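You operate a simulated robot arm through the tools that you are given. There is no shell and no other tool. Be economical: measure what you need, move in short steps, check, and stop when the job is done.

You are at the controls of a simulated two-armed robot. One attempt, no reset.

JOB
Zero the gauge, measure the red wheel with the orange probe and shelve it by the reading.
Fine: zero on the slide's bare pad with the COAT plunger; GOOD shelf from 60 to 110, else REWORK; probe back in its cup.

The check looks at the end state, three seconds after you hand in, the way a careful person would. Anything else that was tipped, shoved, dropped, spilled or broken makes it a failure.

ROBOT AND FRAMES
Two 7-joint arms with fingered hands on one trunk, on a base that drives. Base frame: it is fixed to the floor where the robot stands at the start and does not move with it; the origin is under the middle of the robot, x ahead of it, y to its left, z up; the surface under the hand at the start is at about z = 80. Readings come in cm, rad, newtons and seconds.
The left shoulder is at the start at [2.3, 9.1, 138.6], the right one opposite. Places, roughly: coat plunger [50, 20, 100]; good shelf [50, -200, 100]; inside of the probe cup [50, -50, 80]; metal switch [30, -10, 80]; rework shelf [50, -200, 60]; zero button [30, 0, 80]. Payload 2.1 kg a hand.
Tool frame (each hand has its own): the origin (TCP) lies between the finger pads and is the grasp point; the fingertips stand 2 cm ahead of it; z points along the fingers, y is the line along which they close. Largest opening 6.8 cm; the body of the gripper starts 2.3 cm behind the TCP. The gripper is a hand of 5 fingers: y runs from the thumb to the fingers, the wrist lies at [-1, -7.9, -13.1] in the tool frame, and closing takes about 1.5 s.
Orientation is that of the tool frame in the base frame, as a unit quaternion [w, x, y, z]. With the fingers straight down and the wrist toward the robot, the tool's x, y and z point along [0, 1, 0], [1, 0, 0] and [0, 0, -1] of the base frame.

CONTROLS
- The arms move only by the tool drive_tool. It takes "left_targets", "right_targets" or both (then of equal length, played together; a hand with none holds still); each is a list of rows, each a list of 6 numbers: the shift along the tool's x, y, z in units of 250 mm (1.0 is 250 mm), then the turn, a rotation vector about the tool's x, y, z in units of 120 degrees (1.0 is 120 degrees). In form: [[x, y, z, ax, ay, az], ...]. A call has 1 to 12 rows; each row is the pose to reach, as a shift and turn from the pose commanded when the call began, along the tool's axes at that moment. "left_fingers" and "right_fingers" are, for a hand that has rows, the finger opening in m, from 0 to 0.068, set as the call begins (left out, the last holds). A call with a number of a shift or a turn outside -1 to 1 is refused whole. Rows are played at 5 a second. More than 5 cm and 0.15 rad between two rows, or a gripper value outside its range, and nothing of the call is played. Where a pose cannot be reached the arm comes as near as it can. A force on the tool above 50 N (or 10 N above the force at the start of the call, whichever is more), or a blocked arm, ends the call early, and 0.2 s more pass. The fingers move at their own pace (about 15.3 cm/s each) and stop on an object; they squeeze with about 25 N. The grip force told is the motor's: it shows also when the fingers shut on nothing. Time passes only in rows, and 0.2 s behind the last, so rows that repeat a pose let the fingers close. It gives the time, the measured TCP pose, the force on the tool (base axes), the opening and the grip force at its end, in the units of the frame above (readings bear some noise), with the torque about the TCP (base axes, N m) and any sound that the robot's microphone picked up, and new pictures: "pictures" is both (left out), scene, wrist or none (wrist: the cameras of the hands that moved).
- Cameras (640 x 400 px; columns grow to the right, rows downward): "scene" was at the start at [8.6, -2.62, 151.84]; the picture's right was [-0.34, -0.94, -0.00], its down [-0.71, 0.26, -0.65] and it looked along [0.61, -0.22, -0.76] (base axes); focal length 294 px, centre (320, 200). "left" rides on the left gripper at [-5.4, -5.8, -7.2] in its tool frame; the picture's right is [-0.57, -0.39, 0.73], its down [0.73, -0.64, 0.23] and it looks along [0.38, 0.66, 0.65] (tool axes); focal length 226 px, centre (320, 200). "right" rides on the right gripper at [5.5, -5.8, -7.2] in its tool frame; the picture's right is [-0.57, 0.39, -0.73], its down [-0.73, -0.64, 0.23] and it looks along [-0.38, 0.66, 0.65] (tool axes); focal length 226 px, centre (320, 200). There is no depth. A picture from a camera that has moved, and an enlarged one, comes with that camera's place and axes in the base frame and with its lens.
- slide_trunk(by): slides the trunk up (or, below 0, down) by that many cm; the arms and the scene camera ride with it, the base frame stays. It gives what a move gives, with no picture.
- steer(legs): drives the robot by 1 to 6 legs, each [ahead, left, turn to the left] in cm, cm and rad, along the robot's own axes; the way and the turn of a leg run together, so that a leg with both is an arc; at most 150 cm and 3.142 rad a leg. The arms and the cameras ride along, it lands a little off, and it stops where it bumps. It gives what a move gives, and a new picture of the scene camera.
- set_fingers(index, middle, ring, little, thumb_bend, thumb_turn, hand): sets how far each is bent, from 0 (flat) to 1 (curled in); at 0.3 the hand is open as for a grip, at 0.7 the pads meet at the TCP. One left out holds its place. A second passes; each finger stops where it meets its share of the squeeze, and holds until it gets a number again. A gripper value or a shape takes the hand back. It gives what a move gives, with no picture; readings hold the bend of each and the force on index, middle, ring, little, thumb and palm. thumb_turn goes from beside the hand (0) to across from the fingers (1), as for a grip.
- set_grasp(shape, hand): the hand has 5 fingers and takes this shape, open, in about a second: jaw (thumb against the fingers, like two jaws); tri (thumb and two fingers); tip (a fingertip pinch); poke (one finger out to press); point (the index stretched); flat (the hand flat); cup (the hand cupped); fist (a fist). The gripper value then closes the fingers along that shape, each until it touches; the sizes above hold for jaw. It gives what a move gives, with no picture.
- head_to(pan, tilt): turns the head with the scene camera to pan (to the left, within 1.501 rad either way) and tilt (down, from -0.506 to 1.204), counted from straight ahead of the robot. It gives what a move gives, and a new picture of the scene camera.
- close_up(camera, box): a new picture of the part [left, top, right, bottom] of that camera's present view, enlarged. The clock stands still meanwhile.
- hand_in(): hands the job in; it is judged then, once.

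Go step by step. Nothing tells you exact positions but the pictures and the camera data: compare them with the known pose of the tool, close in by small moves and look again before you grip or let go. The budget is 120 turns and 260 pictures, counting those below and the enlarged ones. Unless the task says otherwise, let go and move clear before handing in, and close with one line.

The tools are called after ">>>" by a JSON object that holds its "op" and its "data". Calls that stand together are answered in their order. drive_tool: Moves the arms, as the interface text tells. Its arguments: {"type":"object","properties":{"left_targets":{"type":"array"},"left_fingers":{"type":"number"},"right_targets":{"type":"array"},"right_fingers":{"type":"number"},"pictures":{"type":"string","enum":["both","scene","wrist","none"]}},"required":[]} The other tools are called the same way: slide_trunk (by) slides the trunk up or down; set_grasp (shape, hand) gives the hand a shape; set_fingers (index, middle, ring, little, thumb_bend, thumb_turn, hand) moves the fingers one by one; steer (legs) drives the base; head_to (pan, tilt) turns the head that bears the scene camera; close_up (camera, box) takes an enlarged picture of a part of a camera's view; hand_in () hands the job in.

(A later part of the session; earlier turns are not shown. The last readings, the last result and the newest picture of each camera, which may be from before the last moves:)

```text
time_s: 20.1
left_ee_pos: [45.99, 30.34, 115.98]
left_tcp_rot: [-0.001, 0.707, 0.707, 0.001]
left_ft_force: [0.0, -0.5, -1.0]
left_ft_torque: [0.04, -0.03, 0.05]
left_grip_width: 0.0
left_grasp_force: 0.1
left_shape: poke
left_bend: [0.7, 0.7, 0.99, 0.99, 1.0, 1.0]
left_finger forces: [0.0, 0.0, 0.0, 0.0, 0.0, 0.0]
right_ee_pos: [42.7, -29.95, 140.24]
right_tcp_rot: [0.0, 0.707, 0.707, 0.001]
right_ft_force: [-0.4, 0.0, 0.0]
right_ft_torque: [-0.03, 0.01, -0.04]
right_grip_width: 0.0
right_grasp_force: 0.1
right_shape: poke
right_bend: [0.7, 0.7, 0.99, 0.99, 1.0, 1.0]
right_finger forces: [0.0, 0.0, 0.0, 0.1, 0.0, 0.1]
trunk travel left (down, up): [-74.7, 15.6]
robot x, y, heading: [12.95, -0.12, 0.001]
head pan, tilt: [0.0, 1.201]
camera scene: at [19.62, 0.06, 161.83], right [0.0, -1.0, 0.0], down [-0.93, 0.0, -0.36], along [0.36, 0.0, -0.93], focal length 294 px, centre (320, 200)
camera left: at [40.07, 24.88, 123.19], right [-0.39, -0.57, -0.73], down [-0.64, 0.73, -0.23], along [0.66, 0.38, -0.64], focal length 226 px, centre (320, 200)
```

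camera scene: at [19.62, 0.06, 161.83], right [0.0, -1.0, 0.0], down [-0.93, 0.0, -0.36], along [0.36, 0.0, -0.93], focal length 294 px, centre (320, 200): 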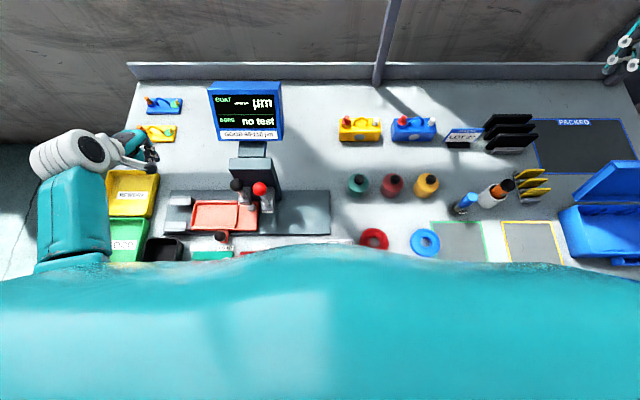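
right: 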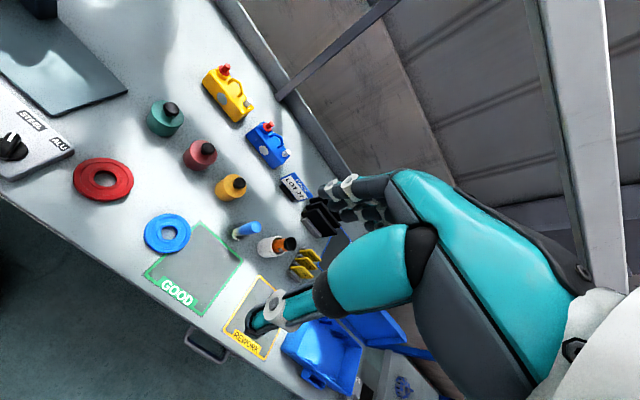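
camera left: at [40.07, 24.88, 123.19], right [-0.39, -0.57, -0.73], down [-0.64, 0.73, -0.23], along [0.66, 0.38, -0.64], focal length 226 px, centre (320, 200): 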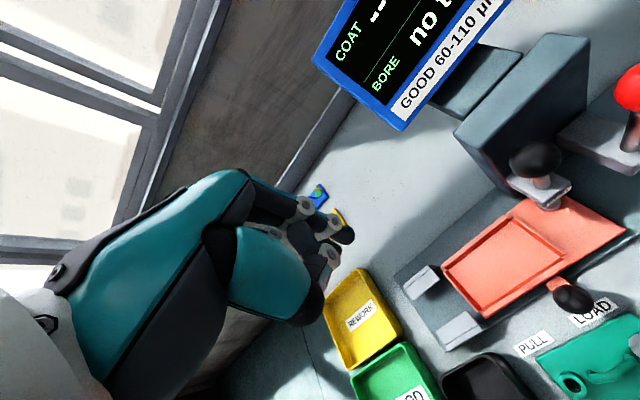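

The poke fingertip appears at about tool [0, 0.5, 2]. I'll bring it over the black knob at a safe height and look.

>>> {"op": "drive_tool", "data": {"left_targets": [[-0.15, 0.01, 0.08, 0, 0, 0], [-0.3, 0.02, 0.16, 0, 0, 0], [-0.44, 0.02, 0.24, 0, 0, 0], [-0.44, 0.02, 0.32, 0, 0, 0]], "pictures": "both"}}

>>> {"op": "close_up", "data": {"camera": "scene", "box": [150, 100, 310, 200]}}

```text
time_s: 21.1
left_ee_pos: [46.58, 19.49, 107.73]
left_tcp_rot: [0.0, 0.707, 0.707, 0.001]
left_ft_force: [0.7, 1.0, 0.9]
left_ft_torque: [0.01, -0.01, -0.02]
left_grip_width: 0.0
left_grasp_force: 0.0
left_shape: poke
left_bend: [0.7, 0.7, 0.99, 0.99, 1.0, 1.0]
left_finger forces: [0.0, 0.1, 0.1, 0.0, 0.0, 0.0]
right_ee_pos: [42.76, -29.94, 140.29]
right_tcp_rot: [0.0, 0.707, 0.707, 0.0]
right_ft_force: [0.0, -0.8, 0.6]
right_ft_torque: [-0.01, 0.01, 0.0]
right_grip_width: 0.0
right_grasp_force: 0.1
right_shape: poke
right_bend: [0.7, 0.7, 0.99, 0.99, 1.0, 1.0]
right_finger forces: [0.0, 0.0, 0.0, 0.1, 0.0, 0.1]
trunk travel left (down, up): [-74.7, 15.6]
robot x, y, heading: [12.88, -0.23, -0.004]
head pan, tilt: [0.0, 1.201]
camera scene: at [19.63, 0.09, 161.83], right [0.0, -1.0, 0.0], down [-0.93, 0.0, -0.36], along [0.36, 0.0, -0.93], focal length 294 px, centre (320, 200)
camera left: at [40.69, 14.0, 114.97], right [-0.39, -0.56, -0.73], down [-0.64, 0.73, -0.23], along [0.66, 0.38, -0.64], focal length 226 px, centre (320, 200)
```

scene: 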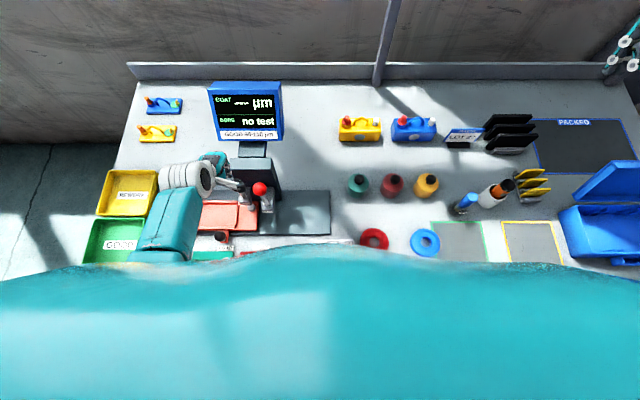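
left: 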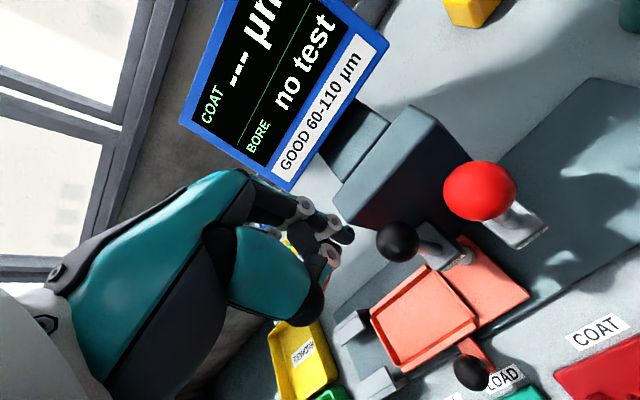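

```text
4.00 times, centred on (230, 150) of scene
camera zoom: at [19.63, 0.09, 161.83], right [0.0, -1.0, 0.0], down [-0.93, 0.0, -0.36], along [0.36, 0.0, -0.93], focal length 1176 px, centre (680, 400)
```

zoom: 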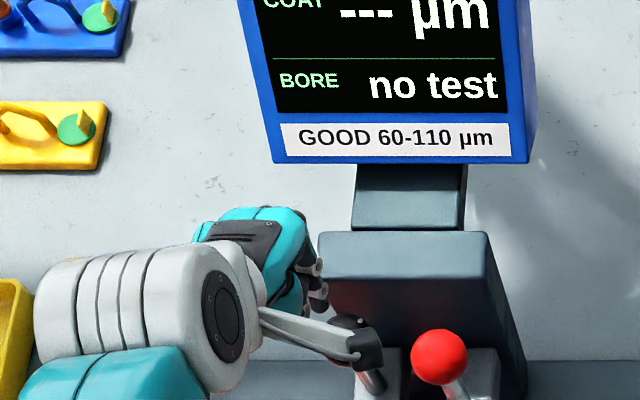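

The tip is nearly right over the knob (centre about [47.4, 19.4, 99.6]). I'll lower until contact and read the force.

>>> {"op": "drive_tool", "data": {"left_targets": [[0, 0.012, 0.1, 0, 0, 0], [0, 0.012, 0.17, 0, 0, 0], [0, 0.012, 0.2, 0, 0, 0], [0, 0.012, 0.23, 0, 0, 0], [0, 0.012, 0.26, 0, 0, 0]], "pictures": "both"}}

```text
time_s: 22.3
left_ee_pos: [46.13, 19.34, 102.77]
left_tcp_rot: [-0.001, 0.707, 0.707, 0.001]
left_ft_force: [-0.2, 0.1, -0.1]
left_ft_torque: [-0.03, -0.01, 0.0]
left_grip_width: 0.01
left_grasp_force: 0.1
left_shape: poke
left_bend: [0.7, 0.7, 0.99, 0.99, 1.0, 1.0]
left_finger forces: [0.0, 0.1, 0.1, 0.1, 0.0, 0.1]
left hand out of reach, approached as far as the arm can: row 3, 4, 5
right_ee_pos: [42.72, -29.99, 140.23]
right_tcp_rot: [0.0, 0.708, 0.707, 0.0]
right_ft_force: [-0.1, -0.1, 0.5]
right_ft_torque: [-0.04, 0.0, 0.02]
right_grip_width: 0.0
right_grasp_force: 0.0
right_shape: poke
right_bend: [0.7, 0.7, 0.99, 0.99, 1.0, 1.0]
right_finger forces: [0.1, 0.0, 0.0, 0.0, 0.1, 0.0]
trunk travel left (down, up): [-74.7, 15.6]
robot x, y, heading: [13.1, 0.08, 0.001]
head pan, tilt: [0.0, 1.201]
camera scene: at [19.61, 0.05, 161.83], right [0.0, -1.0, 0.0], down [-0.93, 0.0, -0.36], along [0.36, 0.0, -0.93], focal length 294 px, centre (320, 200)
camera left: at [40.2, 13.86, 109.94], right [-0.39, -0.56, -0.73], down [-0.64, 0.73, -0.23], along [0.66, 0.38, -0.64], focal length 226 px, centre (320, 200)
```

scene: 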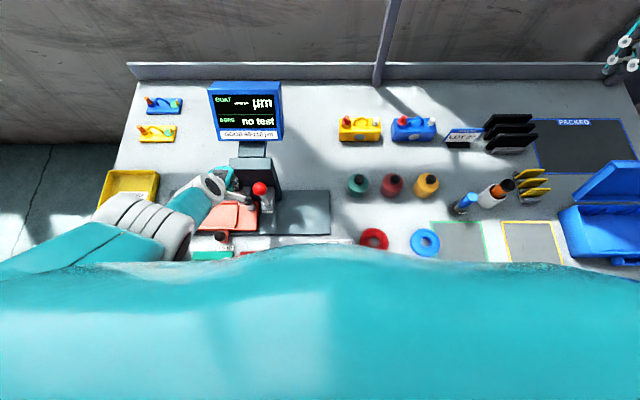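
left: 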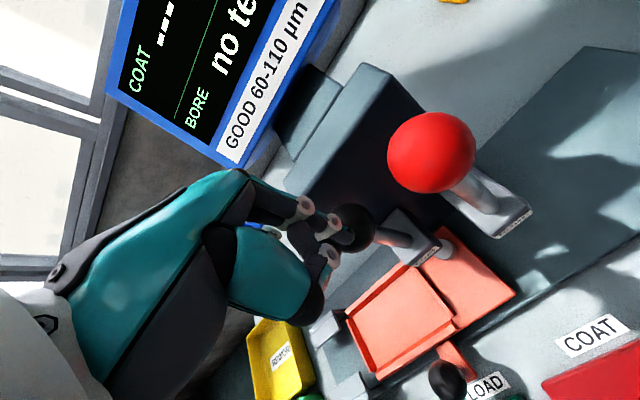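

The left arm ran out of reach just at the knob. I'll lift slightly, lower the trunk by 9 cm, and try again.

>>> {"op": "drive_tool", "data": {"left_targets": [[0, 0.05, -0.1, 0, 0, 0], [0, 0.05, -0.2, 0, 0, 0], [0, 0.05, -0.3, 0, 0, 0], [0, 0.05, -0.4, 0, 0, 0]], "pictures": "none"}}

>>> {"op": "slide_trunk", "data": {"by": -9}}

>>> {"op": "close_up", "data": {"camera": "left", "box": [0, 0, 640, 400]}}

```text
time_s: 23.3
left_ee_pos: [47.3, 19.27, 112.74]
left_tcp_rot: [0.0, 0.706, 0.708, 0.002]
left_ft_force: [0.0, 0.1, -0.5]
left_ft_torque: [0.01, 0.02, 0.02]
left_grip_width: 0.0
left_grasp_force: 0.0
left_shape: poke
left_bend: [0.7, 0.7, 0.99, 0.99, 1.0, 1.0]
left_finger forces: [0.0, 0.0, 0.0, 0.1, 0.1, 0.0]
left hand out of reach, approached as far as the arm can: row 1
right_ee_pos: [42.68, -29.92, 140.3]
right_tcp_rot: [0.0, 0.707, 0.707, 0.0]
right_ft_force: [-0.2, 0.3, 0.2]
right_ft_torque: [-0.03, 0.01, 0.02]
right_grip_width: 0.01
right_grasp_force: 0.0
right_shape: poke
right_bend: [0.7, 0.7, 0.99, 0.99, 1.0, 1.0]
right_finger forces: [0.0, 0.0, 0.0, 0.0, 0.0, 0.0]
trunk travel left (down, up): [-74.7, 15.6]
robot x, y, heading: [13.08, -0.09, -0.0]
head pan, tilt: [0.0, 1.201]
```

```text
time_s: 24.5
left_ee_pos: [47.41, 19.24, 103.81]
left_tcp_rot: [-0.001, 0.707, 0.707, 0.001]
left_ft_force: [-0.3, -0.6, 0.5]
left_ft_torque: [-0.01, 0.0, -0.03]
left_grip_width: 0.01
left_grasp_force: 0.1
left_shape: poke
left_bend: [0.7, 0.7, 0.99, 0.99, 1.0, 1.0]
left_finger forces: [0.1, 0.1, 0.1, 0.1, 0.0, 0.0]
right_ee_pos: [42.71, -30.01, 131.12]
right_tcp_rot: [0.0, 0.707, 0.707, 0.0]
right_ft_force: [-0.1, 0.3, -0.4]
right_ft_torque: [-0.02, 0.0, 0.01]
right_grip_width: 0.01
right_grasp_force: 0.0
right_shape: poke
right_bend: [0.7, 0.7, 0.99, 0.99, 1.0, 1.0]
right_finger forces: [0.0, 0.0, 0.0, 0.1, 0.1, 0.1]
trunk travel left (down, up): [-65.7, 24.6]
robot x, y, heading: [12.42, 0.35, -0.005]
head pan, tilt: [0.0, 1.201]
```

```text
1.00 times, centred on (320, 200) of left (not enlarged: the box is as wide or as high as the picture)
camera zoom: at [41.44, 13.82, 111.0], right [-0.39, -0.56, -0.73], down [-0.64, 0.73, -0.23], along [0.66, 0.38, -0.64], focal length 226 px, centre (320, 200)
```

zoom: 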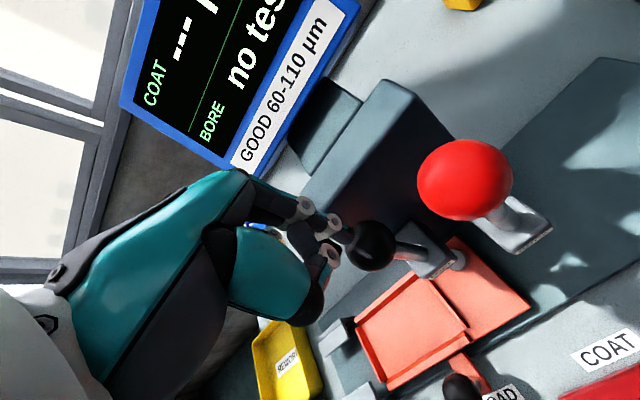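

The fingertip is just over the knob. Press down in small steps.

>>> {"op": "drive_tool", "data": {"left_targets": [[0, -0.016, 0.02, 0, 0, 0], [0, -0.016, 0.04, 0, 0, 0], [0, -0.016, 0.06, 0, 0, 0], [0, -0.016, 0.08, 0, 0, 0], [0, -0.016, 0.1, 0, 0, 0]], "pictures": "both"}}

```text
time_s: 25.7
left_ee_pos: [46.89, 19.33, 101.17]
left_tcp_rot: [0.0, 0.707, 0.707, 0.0]
left_ft_force: [-0.2, 0.4, 2.1]
left_ft_torque: [0.01, -0.01, 0.0]
left_grip_width: 0.01
left_grasp_force: 0.1
left_shape: poke
left_bend: [0.7, 0.7, 0.99, 0.99, 1.0, 1.0]
left_finger forces: [0.0, 2.0, 0.1, 0.0, 0.0, 0.0]
right_ee_pos: [42.62, -29.97, 131.33]
right_tcp_rot: [0.001, 0.707, 0.707, 0.0]
right_ft_force: [0.2, -0.7, 0.3]
right_ft_torque: [0.01, -0.01, 0.01]
right_grip_width: 0.01
right_grasp_force: 0.0
right_shape: poke
right_bend: [0.7, 0.7, 0.99, 0.99, 1.0, 1.0]
right_finger forces: [0.0, 0.0, 0.0, 0.0, 0.1, 0.1]
trunk travel left (down, up): [-65.7, 24.6]
robot x, y, heading: [12.8, -0.02, -0.005]
head pan, tilt: [0.0, 1.201]
camera scene: at [19.75, 0.05, 152.84], right [0.0, -1.0, 0.0], down [-0.93, 0.0, -0.36], along [0.36, 0.0, -0.93], focal length 294 px, centre (320, 200)
camera left: at [41.02, 13.81, 108.52], right [-0.38, -0.57, -0.73], down [-0.64, 0.73, -0.23], along [0.66, 0.38, -0.64], focal length 226 px, centre (320, 200)
```

scene: 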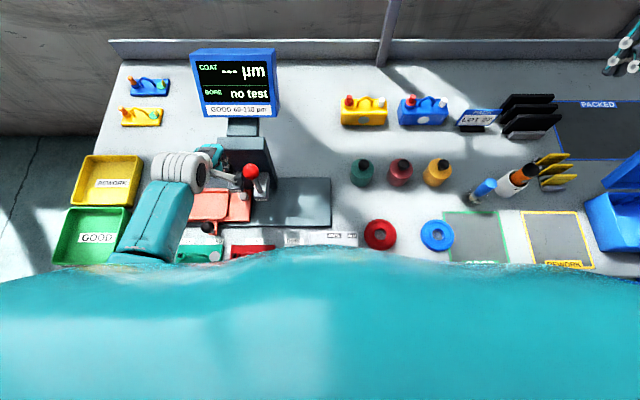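
left: 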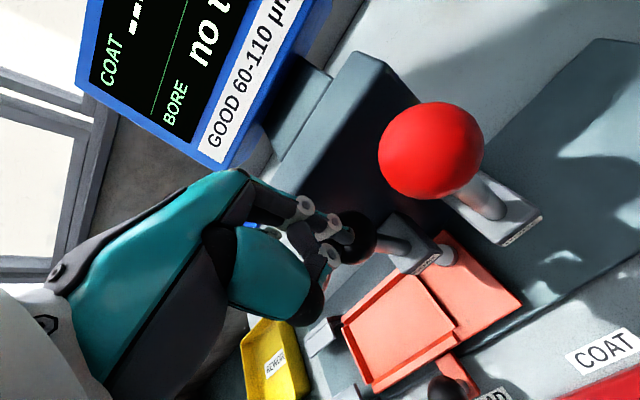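

Contact: 2 N at the middle finger. Continue pressing down.

>>> {"op": "drive_tool", "data": {"left_targets": [[0, 0, 0.02, 0, 0, 0], [0, 0, 0.04, 0, 0, 0], [0, 0, 0.06, 0, 0, 0], [0, 0, 0.08, 0, 0, 0], [0, 0, 0.1, 0, 0, 0], [0, 0, 0.12, 0, 0, 0], [0, 0, 0.14, 0, 0, 0]], "pictures": "both"}}

```text
time_s: 27.3
left_ee_pos: [46.96, 19.31, 97.9]
left_tcp_rot: [0.0, 0.706, 0.708, 0.002]
left_ft_force: [-2.8, 0.1, 5.3]
left_ft_torque: [0.02, 0.02, -0.01]
left_grip_width: 0.01
left_grasp_force: 0.1
left_shape: poke
left_bend: [0.7, 0.7, 0.99, 0.99, 1.0, 1.0]
left_finger forces: [1.3, 3.7, 0.1, 0.0, 0.0, 0.1]
right_ee_pos: [42.65, -29.89, 131.3]
right_tcp_rot: [0.0, 0.707, 0.708, 0.0]
right_ft_force: [-0.4, 0.4, 0.2]
right_ft_torque: [0.01, 0.0, -0.02]
right_grip_width: 0.01
right_grasp_force: 0.1
right_shape: poke
right_bend: [0.7, 0.7, 0.99, 0.99, 1.0, 1.0]
right_finger forces: [0.0, 0.0, 0.0, 0.1, 0.0, 0.0]
trunk travel left (down, up): [-65.7, 24.6]
robot x, y, heading: [12.94, 0.12, -0.001]
head pan, tilt: [0.0, 1.201]
camera scene: at [19.71, 0.03, 152.84], right [0.0, -1.0, 0.0], down [-0.93, 0.0, -0.36], along [0.36, 0.0, -0.93], focal length 294 px, centre (320, 200)
camera left: at [41.0, 13.85, 105.03], right [-0.38, -0.57, -0.73], down [-0.64, 0.73, -0.23], along [0.66, 0.38, -0.64], focal length 226 px, centre (320, 200)
```

scene: 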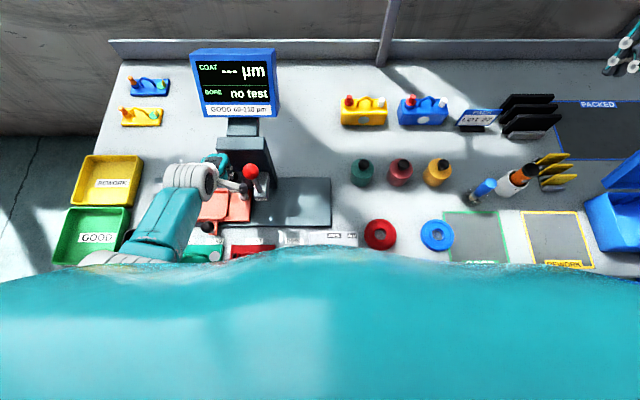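
left: 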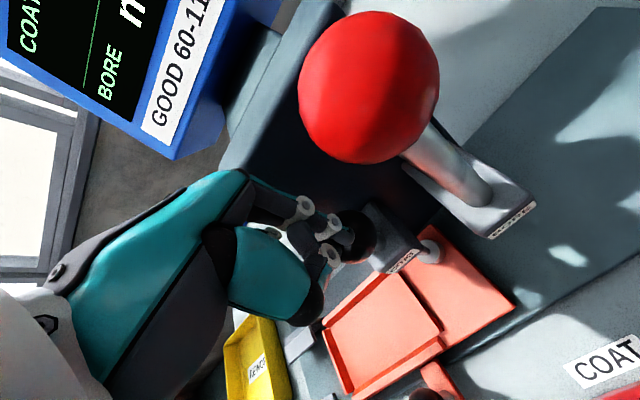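

The plunger is going down and the knob is nearly at its block. A bit more until it bottoms out.

>>> {"op": "drive_tool", "data": {"left_targets": [[0, 0, 0.015, 0, 0, 0], [0, 0, 0.03, 0, 0, 0], [0, 0, 0.045, 0, 0, 0], [0, 0, 0.06, 0, 0, 0]], "pictures": "both"}}

>>> {"op": "close_up", "data": {"camera": "scene", "box": [150, 40, 350, 165]}}

```text
time_s: 28.2
left_ee_pos: [46.87, 19.09, 96.96]
left_tcp_rot: [0.004, 0.706, 0.708, 0.004]
left_ft_force: [-17.1, -5.3, 30.0]
left_ft_torque: [-0.16, 0.24, -0.01]
left_grip_width: 0.0
left_grasp_force: 0.1
left_shape: poke
left_bend: [0.7, 0.7, 0.99, 0.99, 1.0, 1.0]
left_finger forces: [26.5, 8.4, 0.0, 0.0, 0.1, 0.0]
right_ee_pos: [42.42, -30.11, 131.29]
right_tcp_rot: [0.0, 0.706, 0.708, 0.001]
right_ft_force: [0.5, -0.6, -0.1]
right_ft_torque: [-0.02, 0.01, 0.02]
right_grip_width: 0.0
right_grasp_force: 0.1
right_shape: poke
right_bend: [0.7, 0.7, 0.99, 0.99, 1.0, 1.0]
right_finger forces: [0.0, 0.0, 0.1, 0.0, 0.1, 0.1]
trunk travel left (down, up): [-65.7, 24.6]
robot x, y, heading: [12.88, 0.15, -0.0]
head pan, tilt: [0.0, 1.201]
stopped in row 4 (left hand): the force on the tool passed its limit at 54 N (the readings are from after the stop); the commanded pose is now the measured one
camera scene: at [19.3, -0.17, 152.86], right [0.0, -1.0, 0.0], down [-0.93, 0.0, -0.37], along [0.37, 0.0, -0.93], focal length 294 px, centre (320, 200)
camera left: at [40.88, 13.65, 104.12], right [-0.38, -0.57, -0.73], down [-0.64, 0.73, -0.24], along [0.67, 0.38, -0.64], focal length 226 px, centre (320, 200)
```

scene: 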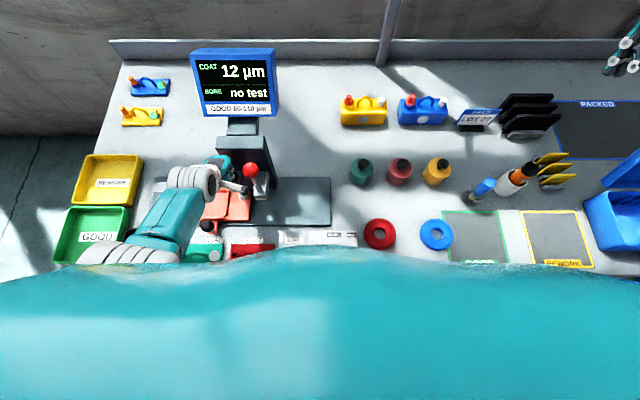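
left: 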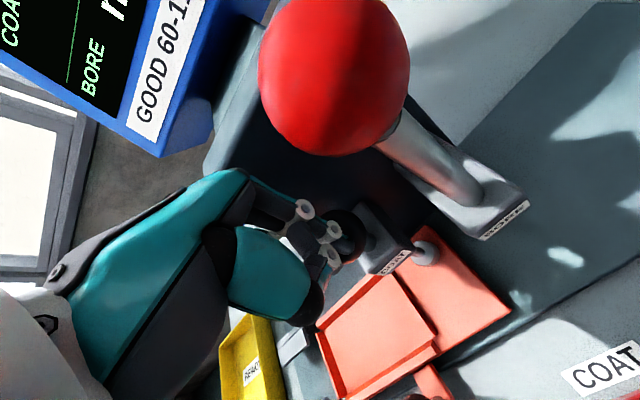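

```text
3.20 times, centred on (250, 102) of scene
camera zoom: at [19.3, -0.17, 152.86], right [0.0, -1.0, 0.0], down [-0.93, 0.0, -0.37], along [0.37, 0.0, -0.93], focal length 940 px, centre (544, 512)
```

zoom: 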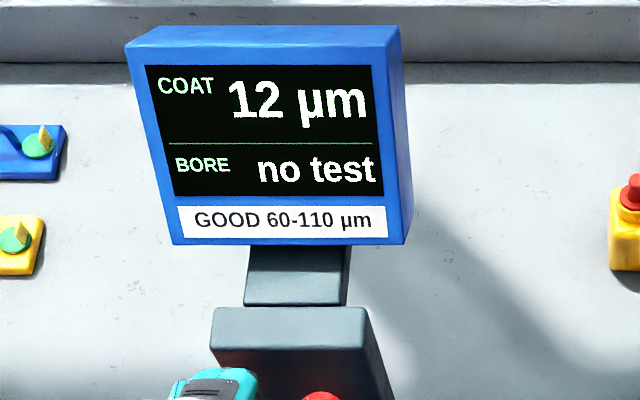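

The display reads 12 µm on the bare pad. I'll hold the plunger and bring the right hand's poke finger toward the ZERO button.

>>> {"op": "drive_tool", "data": {"right_targets": [[0.11, -0.04, 0.1, 0, 0, 0], [0.22, -0.07, 0.2, 0, 0, 0], [0.33, -0.11, 0.31, 0, 0, 0], [0.44, -0.14, 0.42, 0, 0, 0], [0.56, -0.18, 0.53, 0, 0, 0], [0.67, -0.21, 0.64, 0, 0, 0], [0.78, -0.25, 0.74, 0, 0, 0], [0.89, -0.29, 0.85, 0, 0, 0], [1.0, -0.32, 0.95, 0, 0, 0]], "pictures": "both"}}

```text
time_s: 30.2
left_ee_pos: [46.78, 19.26, 96.86]
left_tcp_rot: [0.003, 0.706, 0.708, 0.005]
left_ft_force: [-15.6, -11.1, 26.4]
left_ft_torque: [-0.2, 0.2, -0.01]
left_grip_width: 0.01
left_grasp_force: 0.1
left_shape: poke
left_bend: [0.7, 0.7, 0.99, 0.99, 1.0, 1.0]
left_finger forces: [25.2, 7.2, 0.0, 0.0, 0.0, 0.0]
right_ee_pos: [34.37, -4.81, 107.45]
right_tcp_rot: [0.0, 0.707, 0.708, 0.001]
right_ft_force: [-0.8, 0.1, 0.2]
right_ft_torque: [-0.03, 0.0, 0.0]
right_grip_width: 0.0
right_grasp_force: 0.0
right_shape: poke
right_bend: [0.7, 0.7, 0.99, 0.99, 1.0, 1.0]
right_finger forces: [0.1, 0.1, 0.0, 0.0, 0.0, 0.0]
trunk travel left (down, up): [-65.7, 24.6]
robot x, y, heading: [13.0, -0.28, -0.0]
head pan, tilt: [0.0, 1.201]
camera scene: at [19.3, -0.24, 152.86], right [0.0, -1.0, 0.0], down [-0.93, 0.0, -0.37], along [0.37, 0.0, -0.93], focal length 294 px, centre (320, 200)
camera right: at [28.54, 0.6, 114.77], right [0.39, -0.57, 0.73], down [-0.64, -0.73, -0.23], along [0.67, -0.37, -0.64], focal length 226 px, centre (320, 200)
```

scene: 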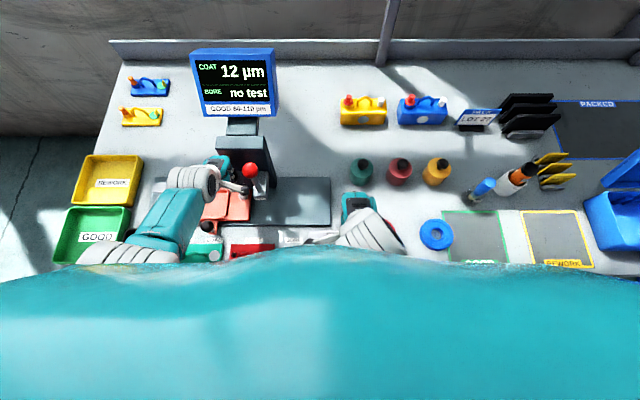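
right: 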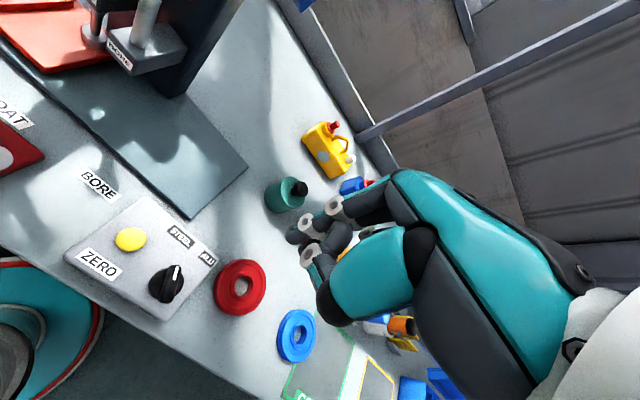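

The button is at about [34.4, 0.25, 82.5]. I'll come down above it.

>>> {"op": "drive_tool", "data": {"right_targets": [[0.1, -0.01, 0.1, 0, 0, 0], [0.204, -0.02, 0.24, 0, 0, 0], [0.204, -0.02, 0.4, 0, 0, 0], [0.204, -0.02, 0.56, 0, 0, 0], [0.204, -0.02, 0.68, 0, 0, 0], [0.204, -0.02, 0.78, 0, 0, 0]], "pictures": "both"}}

```text
time_s: 31.3
left_ee_pos: [46.87, 19.17, 96.89]
left_tcp_rot: [0.003, 0.707, 0.707, 0.003]
left_ft_force: [-14.3, -6.4, 22.7]
left_ft_torque: [-0.13, 0.22, -0.02]
left_grip_width: 0.0
left_grasp_force: 0.2
left_shape: poke
left_bend: [0.7, 0.7, 0.99, 0.99, 1.0, 1.0]
left_finger forces: [20.5, 6.7, 0.0, 0.1, 0.0, 0.0]
right_ee_pos: [33.17, -7.23, 90.48]
right_tcp_rot: [0.052, 0.699, 0.711, -0.056]
right_ft_force: [-0.2, -0.4, -0.4]
right_ft_torque: [-0.02, -0.03, 0.01]
right_grip_width: 0.0
right_grasp_force: 0.0
right_shape: poke
right_bend: [0.7, 0.7, 0.99, 0.99, 1.0, 1.0]
right_finger forces: [0.0, 0.1, 0.0, 0.1, 0.1, 0.1]
trunk travel left (down, up): [-65.7, 24.6]
robot x, y, heading: [12.85, 0.21, 0.001]
head pan, tilt: [0.0, 1.201]
stopped in row 5 (right hand): the arm was blocked; the commanded pose is now the measured one
camera scene: at [19.26, -0.13, 152.86], right [0.0, -1.0, 0.0], down [-0.93, 0.0, -0.37], along [0.37, 0.0, -0.93], focal length 294 px, centre (320, 200)
camera right: at [27.3, -1.02, 96.82], right [0.4, -0.44, 0.8], down [-0.63, -0.77, -0.11], along [0.67, -0.46, -0.59], focal length 226 px, centre (320, 200)
```

scene: 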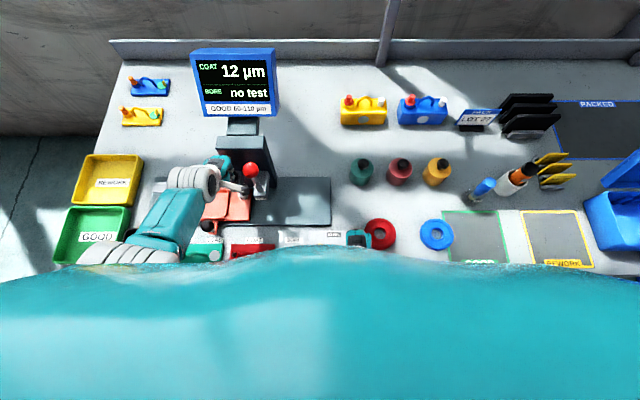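
right: 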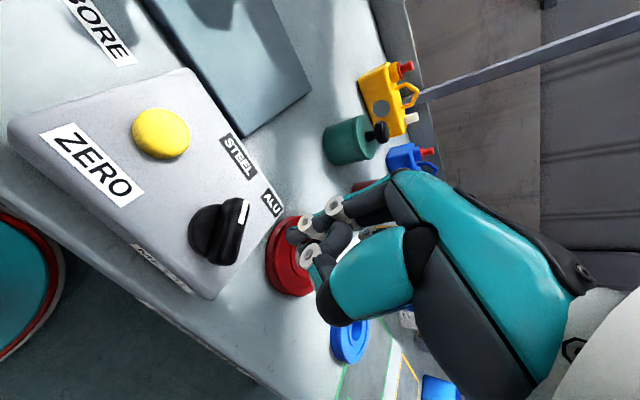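

The right arm blocks before reaching the button; it lies too far inward. I'll look closely at the switch, then lift both hands and shift the robot about 10 cm left.

>>> {"op": "close_up", "data": {"camera": "right", "box": [100, 80, 340, 320]}}

>>> {"op": "drive_tool", "data": {"right_targets": [[-0.1, 0.03, -0.1, -0.02, 0, 0.02], [-0.2, 0.05, -0.25, -0.03, 0, 0.05], [-0.3, 0.05, -0.4, -0.04, 0, 0.05], [-0.4, 0.05, -0.55, -0.04, 0, 0.05], [-0.4, 0.05, -0.65, -0.04, 0, 0.05]], "left_targets": [[0, 0, -0.1, 0, 0, 0], [0, 0, -0.2, 0, 0, 0], [0, 0, -0.3, 0, 0, 0], [0, 0, -0.4, 0, 0, 0], [0, 0, -0.5, 0, 0, 0]], "pictures": "scene"}}

```text
1.67 times, centred on (220, 200) of right
camera zoom: at [27.3, -1.02, 96.82], right [0.4, -0.44, 0.8], down [-0.63, -0.77, -0.11], along [0.67, -0.46, -0.59], focal length 377 px, centre (487, 200)
```

zoom: 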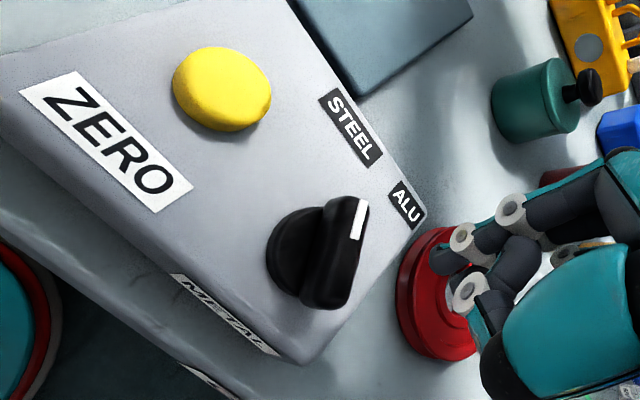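

```text
time_s: 32.5
left_ee_pos: [46.92, 19.39, 109.32]
left_tcp_rot: [0.003, 0.706, 0.708, 0.003]
left_ft_force: [-0.4, 0.5, -0.7]
left_ft_torque: [0.0, 0.0, -0.03]
left_grip_width: 0.0
left_grasp_force: 0.1
left_shape: poke
left_bend: [0.7, 0.7, 0.99, 0.99, 1.0, 1.0]
left_finger forces: [0.0, 0.0, 0.1, 0.0, 0.0, 0.0]
right_ee_pos: [35.06, -14.55, 108.07]
right_tcp_rot: [0.083, 0.731, 0.676, -0.025]
right_ft_force: [0.1, 0.5, -0.8]
right_ft_torque: [0.0, 0.01, -0.03]
right_grip_width: 0.02
right_grasp_force: 0.0
right_shape: poke
right_bend: [0.7, 0.7, 0.99, 0.99, 1.0, 1.0]
right_finger forces: [0.0, 0.1, 0.0, 0.0, 0.0, 0.0]
trunk travel left (down, up): [-65.7, 24.6]
robot x, y, heading: [13.29, 0.22, -0.0]
head pan, tilt: [0.0, 1.201]
camera scene: at [19.74, 0.09, 152.83], right [0.0, -1.0, 0.0], down [-0.93, 0.0, -0.36], along [0.36, 0.0, -0.93], focal length 294 px, centre (320, 200)
```

scene: 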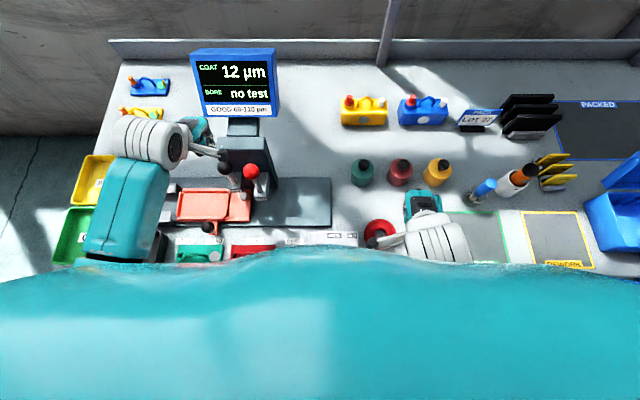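

The reading of 12 is held on the display, and the switch points at STEEL. I'll shift the robot 10 cm left so both targets are on their own sides.

>>> {"op": "steer", "data": {"legs": [[0, 10, 0]]}}

>>> {"op": "close_up", "data": {"camera": "right", "box": [0, 0, 640, 400]}}

```text
time_s: 33.7
left_ee_pos: [46.88, 29.38, 109.21]
left_tcp_rot: [0.003, 0.708, 0.707, 0.003]
left_ft_force: [-0.4, -0.2, 1.2]
left_ft_torque: [0.03, 0.0, 0.01]
left_grip_width: 0.0
left_grasp_force: 0.0
left_shape: poke
left_bend: [0.7, 0.7, 0.99, 0.99, 1.0, 1.0]
left_finger forces: [0.1, 0.0, 0.0, 0.0, 0.1, 0.1]
right_ee_pos: [35.06, -4.4, 107.96]
right_tcp_rot: [0.083, 0.733, 0.675, -0.025]
right_ft_force: [-0.1, 0.0, 0.5]
right_ft_torque: [0.0, -0.03, 0.01]
right_grip_width: 0.0
right_grasp_force: 0.2
right_shape: poke
right_bend: [0.7, 0.7, 0.99, 0.99, 1.0, 1.0]
right_finger forces: [0.0, 0.0, 0.0, 0.1, 0.0, 0.0]
trunk travel left (down, up): [-65.7, 24.6]
robot x, y, heading: [13.15, 10.19, -0.004]
head pan, tilt: [0.0, 1.201]
camera scene: at [19.76, 10.26, 152.83], right [0.0, -1.0, 0.0], down [-0.93, 0.0, -0.36], along [0.36, 0.0, -0.93], focal length 294 px, centre (320, 200)
```

scene: 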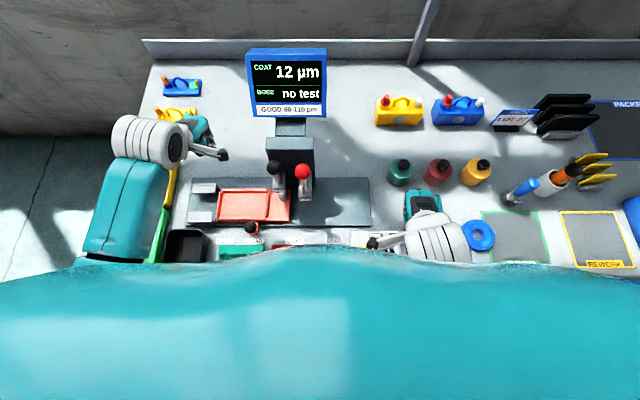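

```text
1.00 times, centred on (320, 200) of right (not enlarged: the box is as wide or as high as the picture)
camera zoom: at [29.31, 2.45, 113.77], right [0.28, -0.47, 0.84], down [-0.68, -0.71, -0.17], along [0.67, -0.52, -0.52], focal length 226 px, centre (320, 200)
```

zoom: 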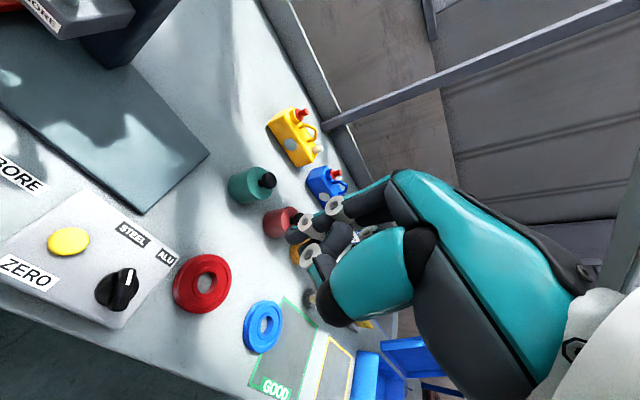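

Now I straighten the right hand above the button and bring the left finger back over the COAT knob.

>>> {"op": "drive_tool", "data": {"right_targets": [[0.06, -0.03, 0.12, 0.013, 0.024, -0.013], [0.13, -0.055, 0.24, 0.026, 0.048, -0.026], [0.195, -0.08, 0.36, 0.039, 0.073, -0.039], [0.258, -0.108, 0.48, 0.039, 0.073, -0.039]], "left_targets": [[-0.1, 0, 0.0, 0, 0, 0], [-0.2, 0, 0.0, 0, 0, 0], [-0.3, 0, 0.08, 0, 0, 0], [-0.404, 0.004, 0.16, 0, 0, 0]], "pictures": "both"}}

```text
time_s: 34.7
left_ee_pos: [47.14, 19.12, 105.43]
left_tcp_rot: [0.002, 0.707, 0.707, 0.003]
left_ft_force: [-0.5, 0.2, 0.6]
left_ft_torque: [-0.05, -0.01, -0.03]
left_grip_width: 0.0
left_grasp_force: 0.1
left_shape: poke
left_bend: [0.7, 0.7, 0.99, 0.99, 1.0, 1.0]
left_finger forces: [0.1, 0.1, 0.0, 0.0, 0.0, 0.1]
right_ee_pos: [33.8, 0.17, 95.02]
right_tcp_rot: [0.0, 0.706, 0.708, 0.0]
right_ft_force: [0.1, 0.5, 0.4]
right_ft_torque: [0.02, 0.03, 0.01]
right_grip_width: 0.0
right_grasp_force: 0.0
right_shape: poke
right_bend: [0.7, 0.7, 0.99, 0.99, 1.0, 1.0]
right_finger forces: [0.0, 0.1, 0.0, 0.0, 0.0, 0.1]
trunk travel left (down, up): [-65.7, 24.6]
robot x, y, heading: [12.89, 9.87, -0.001]
head pan, tilt: [0.0, 1.201]
camera scene: at [19.78, 10.1, 152.83], right [0.0, -1.0, 0.0], down [-0.93, 0.0, -0.36], along [0.36, 0.0, -0.93], focal length 294 px, centre (320, 200)
camera right: at [28.13, 5.47, 102.27], right [0.39, -0.57, 0.73], down [-0.64, -0.73, -0.23], along [0.66, -0.38, -0.65], focal length 226 px, centre (320, 200)
camera left: at [41.24, 13.66, 112.64], right [-0.38, -0.57, -0.73], down [-0.64, 0.73, -0.23], along [0.67, 0.38, -0.64], focal length 226 px, centre (320, 200)
```

scene: 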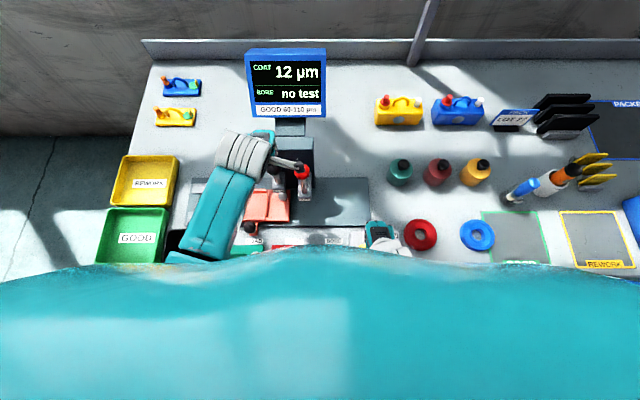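
right: 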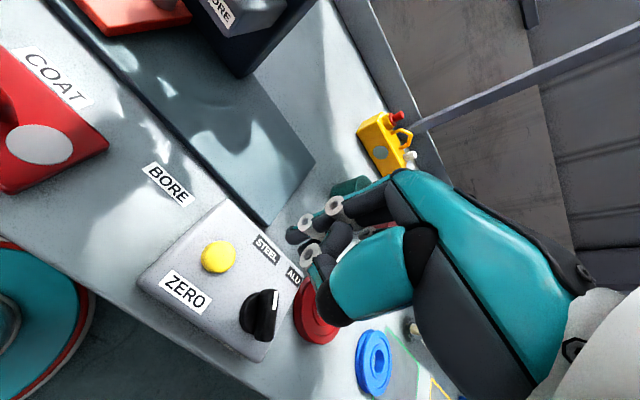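
left: 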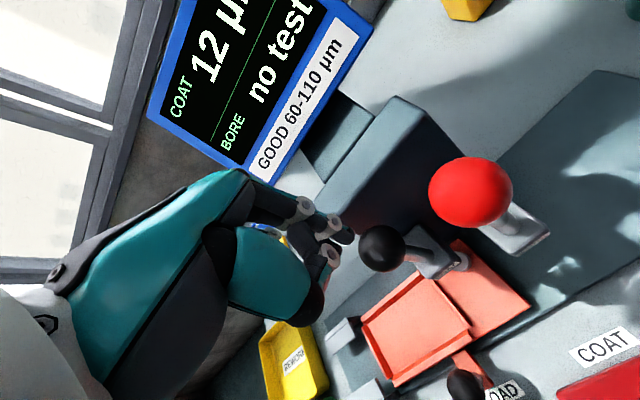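

I'll check the switch close up once more, then press the plunger back down with the left finger.

>>> {"op": "close_up", "data": {"camera": "right", "box": [180, 200, 340, 360]}}

>>> {"op": "drive_tool", "data": {"left_targets": [[0.004, -0.004, 0.06, 0, 0, 0], [0.004, -0.004, 0.12, 0, 0, 0], [0.004, -0.004, 0.18, 0, 0, 0], [0.004, -0.004, 0.24, 0, 0, 0], [0.004, -0.004, 0.28, 0, 0, 0], [0.004, -0.004, 0.31, 0, 0, 0], [0.004, -0.004, 0.325, 0, 0, 0], [0.004, -0.004, 0.34, 0, 0, 0], [0.004, -0.004, 0.355, 0, 0, 0]], "pictures": "both"}}

```text
2.50 times, centred on (260, 280) of right
camera zoom: at [28.13, 5.47, 102.27], right [0.39, -0.57, 0.73], down [-0.64, -0.73, -0.23], along [0.66, -0.38, -0.65], focal length 565 px, centre (470, 0)
```

zoom: 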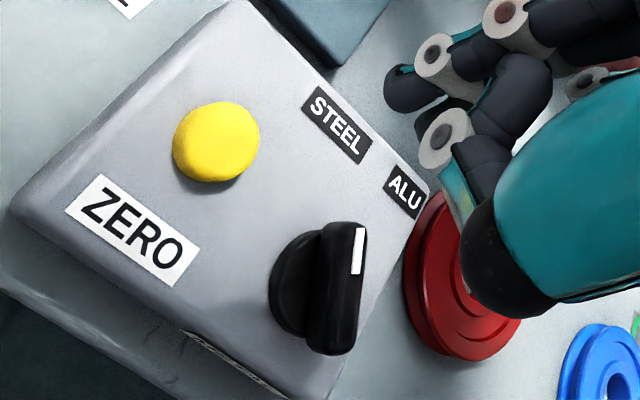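

```text
time_s: 36.6
left_ee_pos: [46.75, 19.24, 97.01]
left_tcp_rot: [0.006, 0.707, 0.707, 0.003]
left_ft_force: [-23.7, -3.9, 36.2]
left_ft_torque: [0.01, 0.28, 0.04]
left_grip_width: 0.0
left_grasp_force: 0.1
left_shape: poke
left_bend: [0.7, 0.7, 0.99, 0.99, 1.0, 1.0]
left_finger forces: [20.1, 27.7, 0.0, 0.0, 0.1, 0.0]
right_ee_pos: [33.41, 0.0, 95.16]
right_tcp_rot: [0.002, 0.707, 0.708, 0.002]
right_ft_force: [0.2, -0.3, 0.4]
right_ft_torque: [-0.04, 0.02, -0.01]
right_grip_width: 0.0
right_grasp_force: 0.0
right_shape: poke
right_bend: [0.7, 0.7, 0.99, 0.99, 1.0, 1.0]
right_finger forces: [0.0, 0.1, 0.0, 0.0, 0.0, 0.0]
trunk travel left (down, up): [-65.7, 24.6]
robot x, y, heading: [13.26, 9.84, -0.0]
head pan, tilt: [0.0, 1.201]
stopped in row 9 (left hand): the force on the tool passed its limit at 53 N (the readings are from after the stop); the commanded pose is now the measured one
camera scene: at [19.03, 9.99, 152.88], right [0.0, -1.0, 0.0], down [-0.93, 0.0, -0.37], along [0.37, 0.0, -0.93], focal length 294 px, centre (320, 200)
camera left: at [40.7, 13.71, 104.25], right [-0.38, -0.57, -0.73], down [-0.64, 0.73, -0.24], along [0.67, 0.37, -0.64], focal length 226 px, centre (320, 200)
```

scene: 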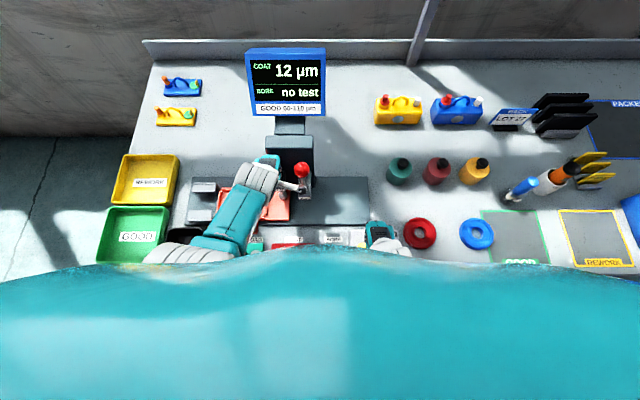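
left: 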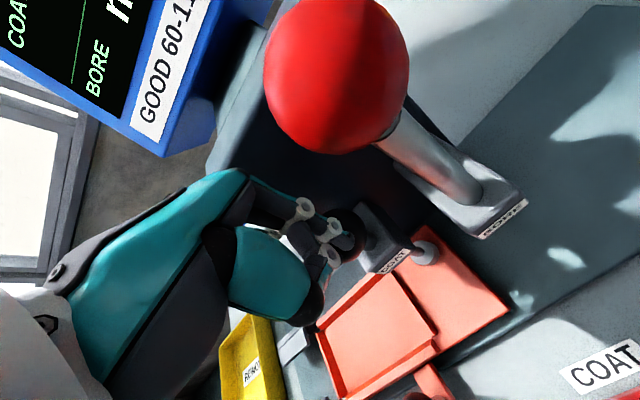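

Plunger down again with COAT at 12. Now press ZERO with the right finger.

>>> {"op": "drive_tool", "data": {"right_targets": [[-0.004, 0.01, 0.15, 0, 0, 0], [-0.004, 0.016, 0.28, 0, 0, 0], [-0.004, 0.016, 0.36, 0, 0, 0], [-0.004, 0.016, 0.39, 0, 0, 0], [-0.004, 0.016, 0.41, 0, 0, 0], [-0.004, 0.016, 0.43, 0, 0, 0], [-0.004, 0.016, 0.45, 0, 0, 0]], "pictures": "both"}}

```text
time_s: 38.2
left_ee_pos: [46.89, 19.01, 96.87]
left_tcp_rot: [0.004, 0.708, 0.706, 0.004]
left_ft_force: [-15.8, -14.2, 25.6]
left_ft_torque: [-0.24, 0.22, -0.02]
left_grip_width: 0.0
left_grasp_force: 0.0
left_shape: poke
left_bend: [0.7, 0.7, 0.99, 0.99, 1.0, 1.0]
left_finger forces: [25.5, 7.5, 0.1, 0.1, 0.1, 0.0]
right_ee_pos: [34.13, -1.27, 88.38]
right_tcp_rot: [0.006, 0.707, 0.707, -0.006]
right_ft_force: [0.5, 0.8, 0.6]
right_ft_torque: [-0.02, 0.02, -0.01]
right_grip_width: 0.0
right_grasp_force: 0.1
right_shape: poke
right_bend: [0.7, 0.7, 0.99, 0.99, 1.0, 1.0]
right_finger forces: [0.0, 0.0, 0.0, 0.0, 0.1, 0.0]
right hand out of reach, approached as far as the arm can: row 2, 3, 4, 5, 6, 7
trunk travel left (down, up): [-65.7, 24.6]
robot x, y, heading: [13.24, 9.64, 0.003]
head pan, tilt: [0.0, 1.201]
camera scene: at [19.31, 9.8, 152.86], right [0.0, -1.0, 0.0], down [-0.93, 0.0, -0.37], along [0.37, 0.0, -0.93], focal length 294 px, centre (320, 200)
camera right: at [28.47, 4.43, 95.39], right [0.39, -0.56, 0.74], down [-0.64, -0.74, -0.22], along [0.66, -0.39, -0.64], focal length 226 px, centre (320, 200)
```

scene: 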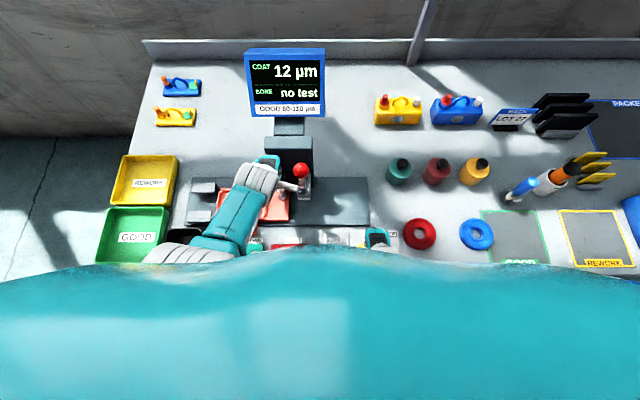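
right: 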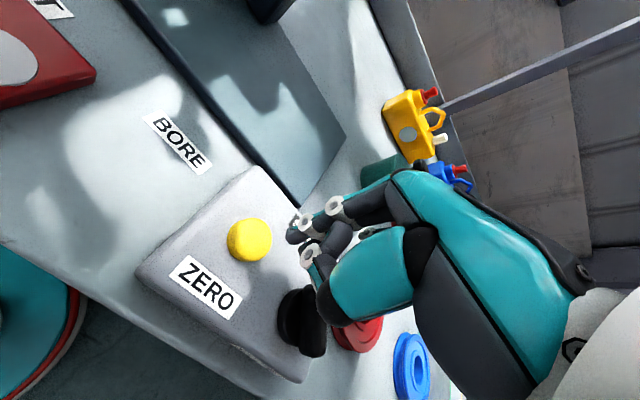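

The right arm is at its lower reach limit. I'll lift both hands, lower the trunk 7 cm and repeat.

>>> {"op": "drive_tool", "data": {"right_targets": [[0, 0, -0.12, 0, 0, 0], [0.02, -0.0, -0.24, 0, 0, 0], [0.06, -0.0, -0.36, 0, 0, 0], [0.06, -0.0, -0.4, 0, 0, 0]], "left_targets": [[0, 0, -0.14, 0, 0, 0], [0, 0, -0.28, 0, 0, 0], [0, 0, -0.42, 0, 0, 0], [0, 0.01, -0.56, 0, 0, 0]], "pictures": "none"}}

>>> {"op": "slide_trunk", "data": {"by": -7}}

```text
time_s: 39.2
left_ee_pos: [47.07, 19.25, 110.93]
left_tcp_rot: [0.003, 0.708, 0.706, 0.002]
left_ft_force: [-0.1, 0.8, 0.5]
left_ft_torque: [-0.01, 0.0, -0.03]
left_grip_width: 0.0
left_grasp_force: 0.1
left_shape: poke
left_bend: [0.7, 0.7, 0.99, 0.99, 1.0, 1.0]
left_finger forces: [0.0, 0.1, 0.0, 0.0, 0.0, 0.0]
right_ee_pos: [34.63, 1.61, 98.34]
right_tcp_rot: [-0.001, 0.707, 0.707, 0.0]
right_ft_force: [-0.4, -0.6, 0.9]
right_ft_torque: [0.01, -0.01, 0.01]
right_grip_width: 0.02
right_grasp_force: 0.0
right_shape: poke
right_bend: [0.7, 0.7, 0.99, 0.99, 1.0, 1.0]
right_finger forces: [0.0, 0.1, 0.1, 0.1, 0.0, 0.1]
trunk travel left (down, up): [-65.7, 24.6]
robot x, y, heading: [13.07, 10.17, -0.003]
head pan, tilt: [0.0, 1.201]
```

```text
time_s: 40.2
left_ee_pos: [47.27, 19.32, 103.84]
left_tcp_rot: [0.004, 0.707, 0.707, 0.003]
left_ft_force: [0.6, 0.5, -0.2]
left_ft_torque: [0.0, -0.01, 0.01]
left_grip_width: 0.0
left_grasp_force: 0.2
left_shape: poke
left_bend: [0.7, 0.7, 0.99, 0.99, 1.0, 1.0]
left_finger forces: [0.0, 0.0, 0.0, 0.1, 0.0, 0.0]
right_ee_pos: [34.56, 1.43, 91.34]
right_tcp_rot: [0.0, 0.707, 0.707, 0.0]
right_ft_force: [1.0, -0.2, -0.2]
right_ft_torque: [0.0, 0.0, -0.01]
right_grip_width: 0.01
right_grasp_force: 0.1
right_shape: poke
right_bend: [0.7, 0.7, 0.99, 0.99, 1.0, 1.0]
right_finger forces: [0.2, 0.0, 0.1, 0.0, 0.0, 0.0]
trunk travel left (down, up): [-58.7, 31.6]
robot x, y, heading: [13.13, 10.11, -0.001]
head pan, tilt: [0.0, 1.201]
```

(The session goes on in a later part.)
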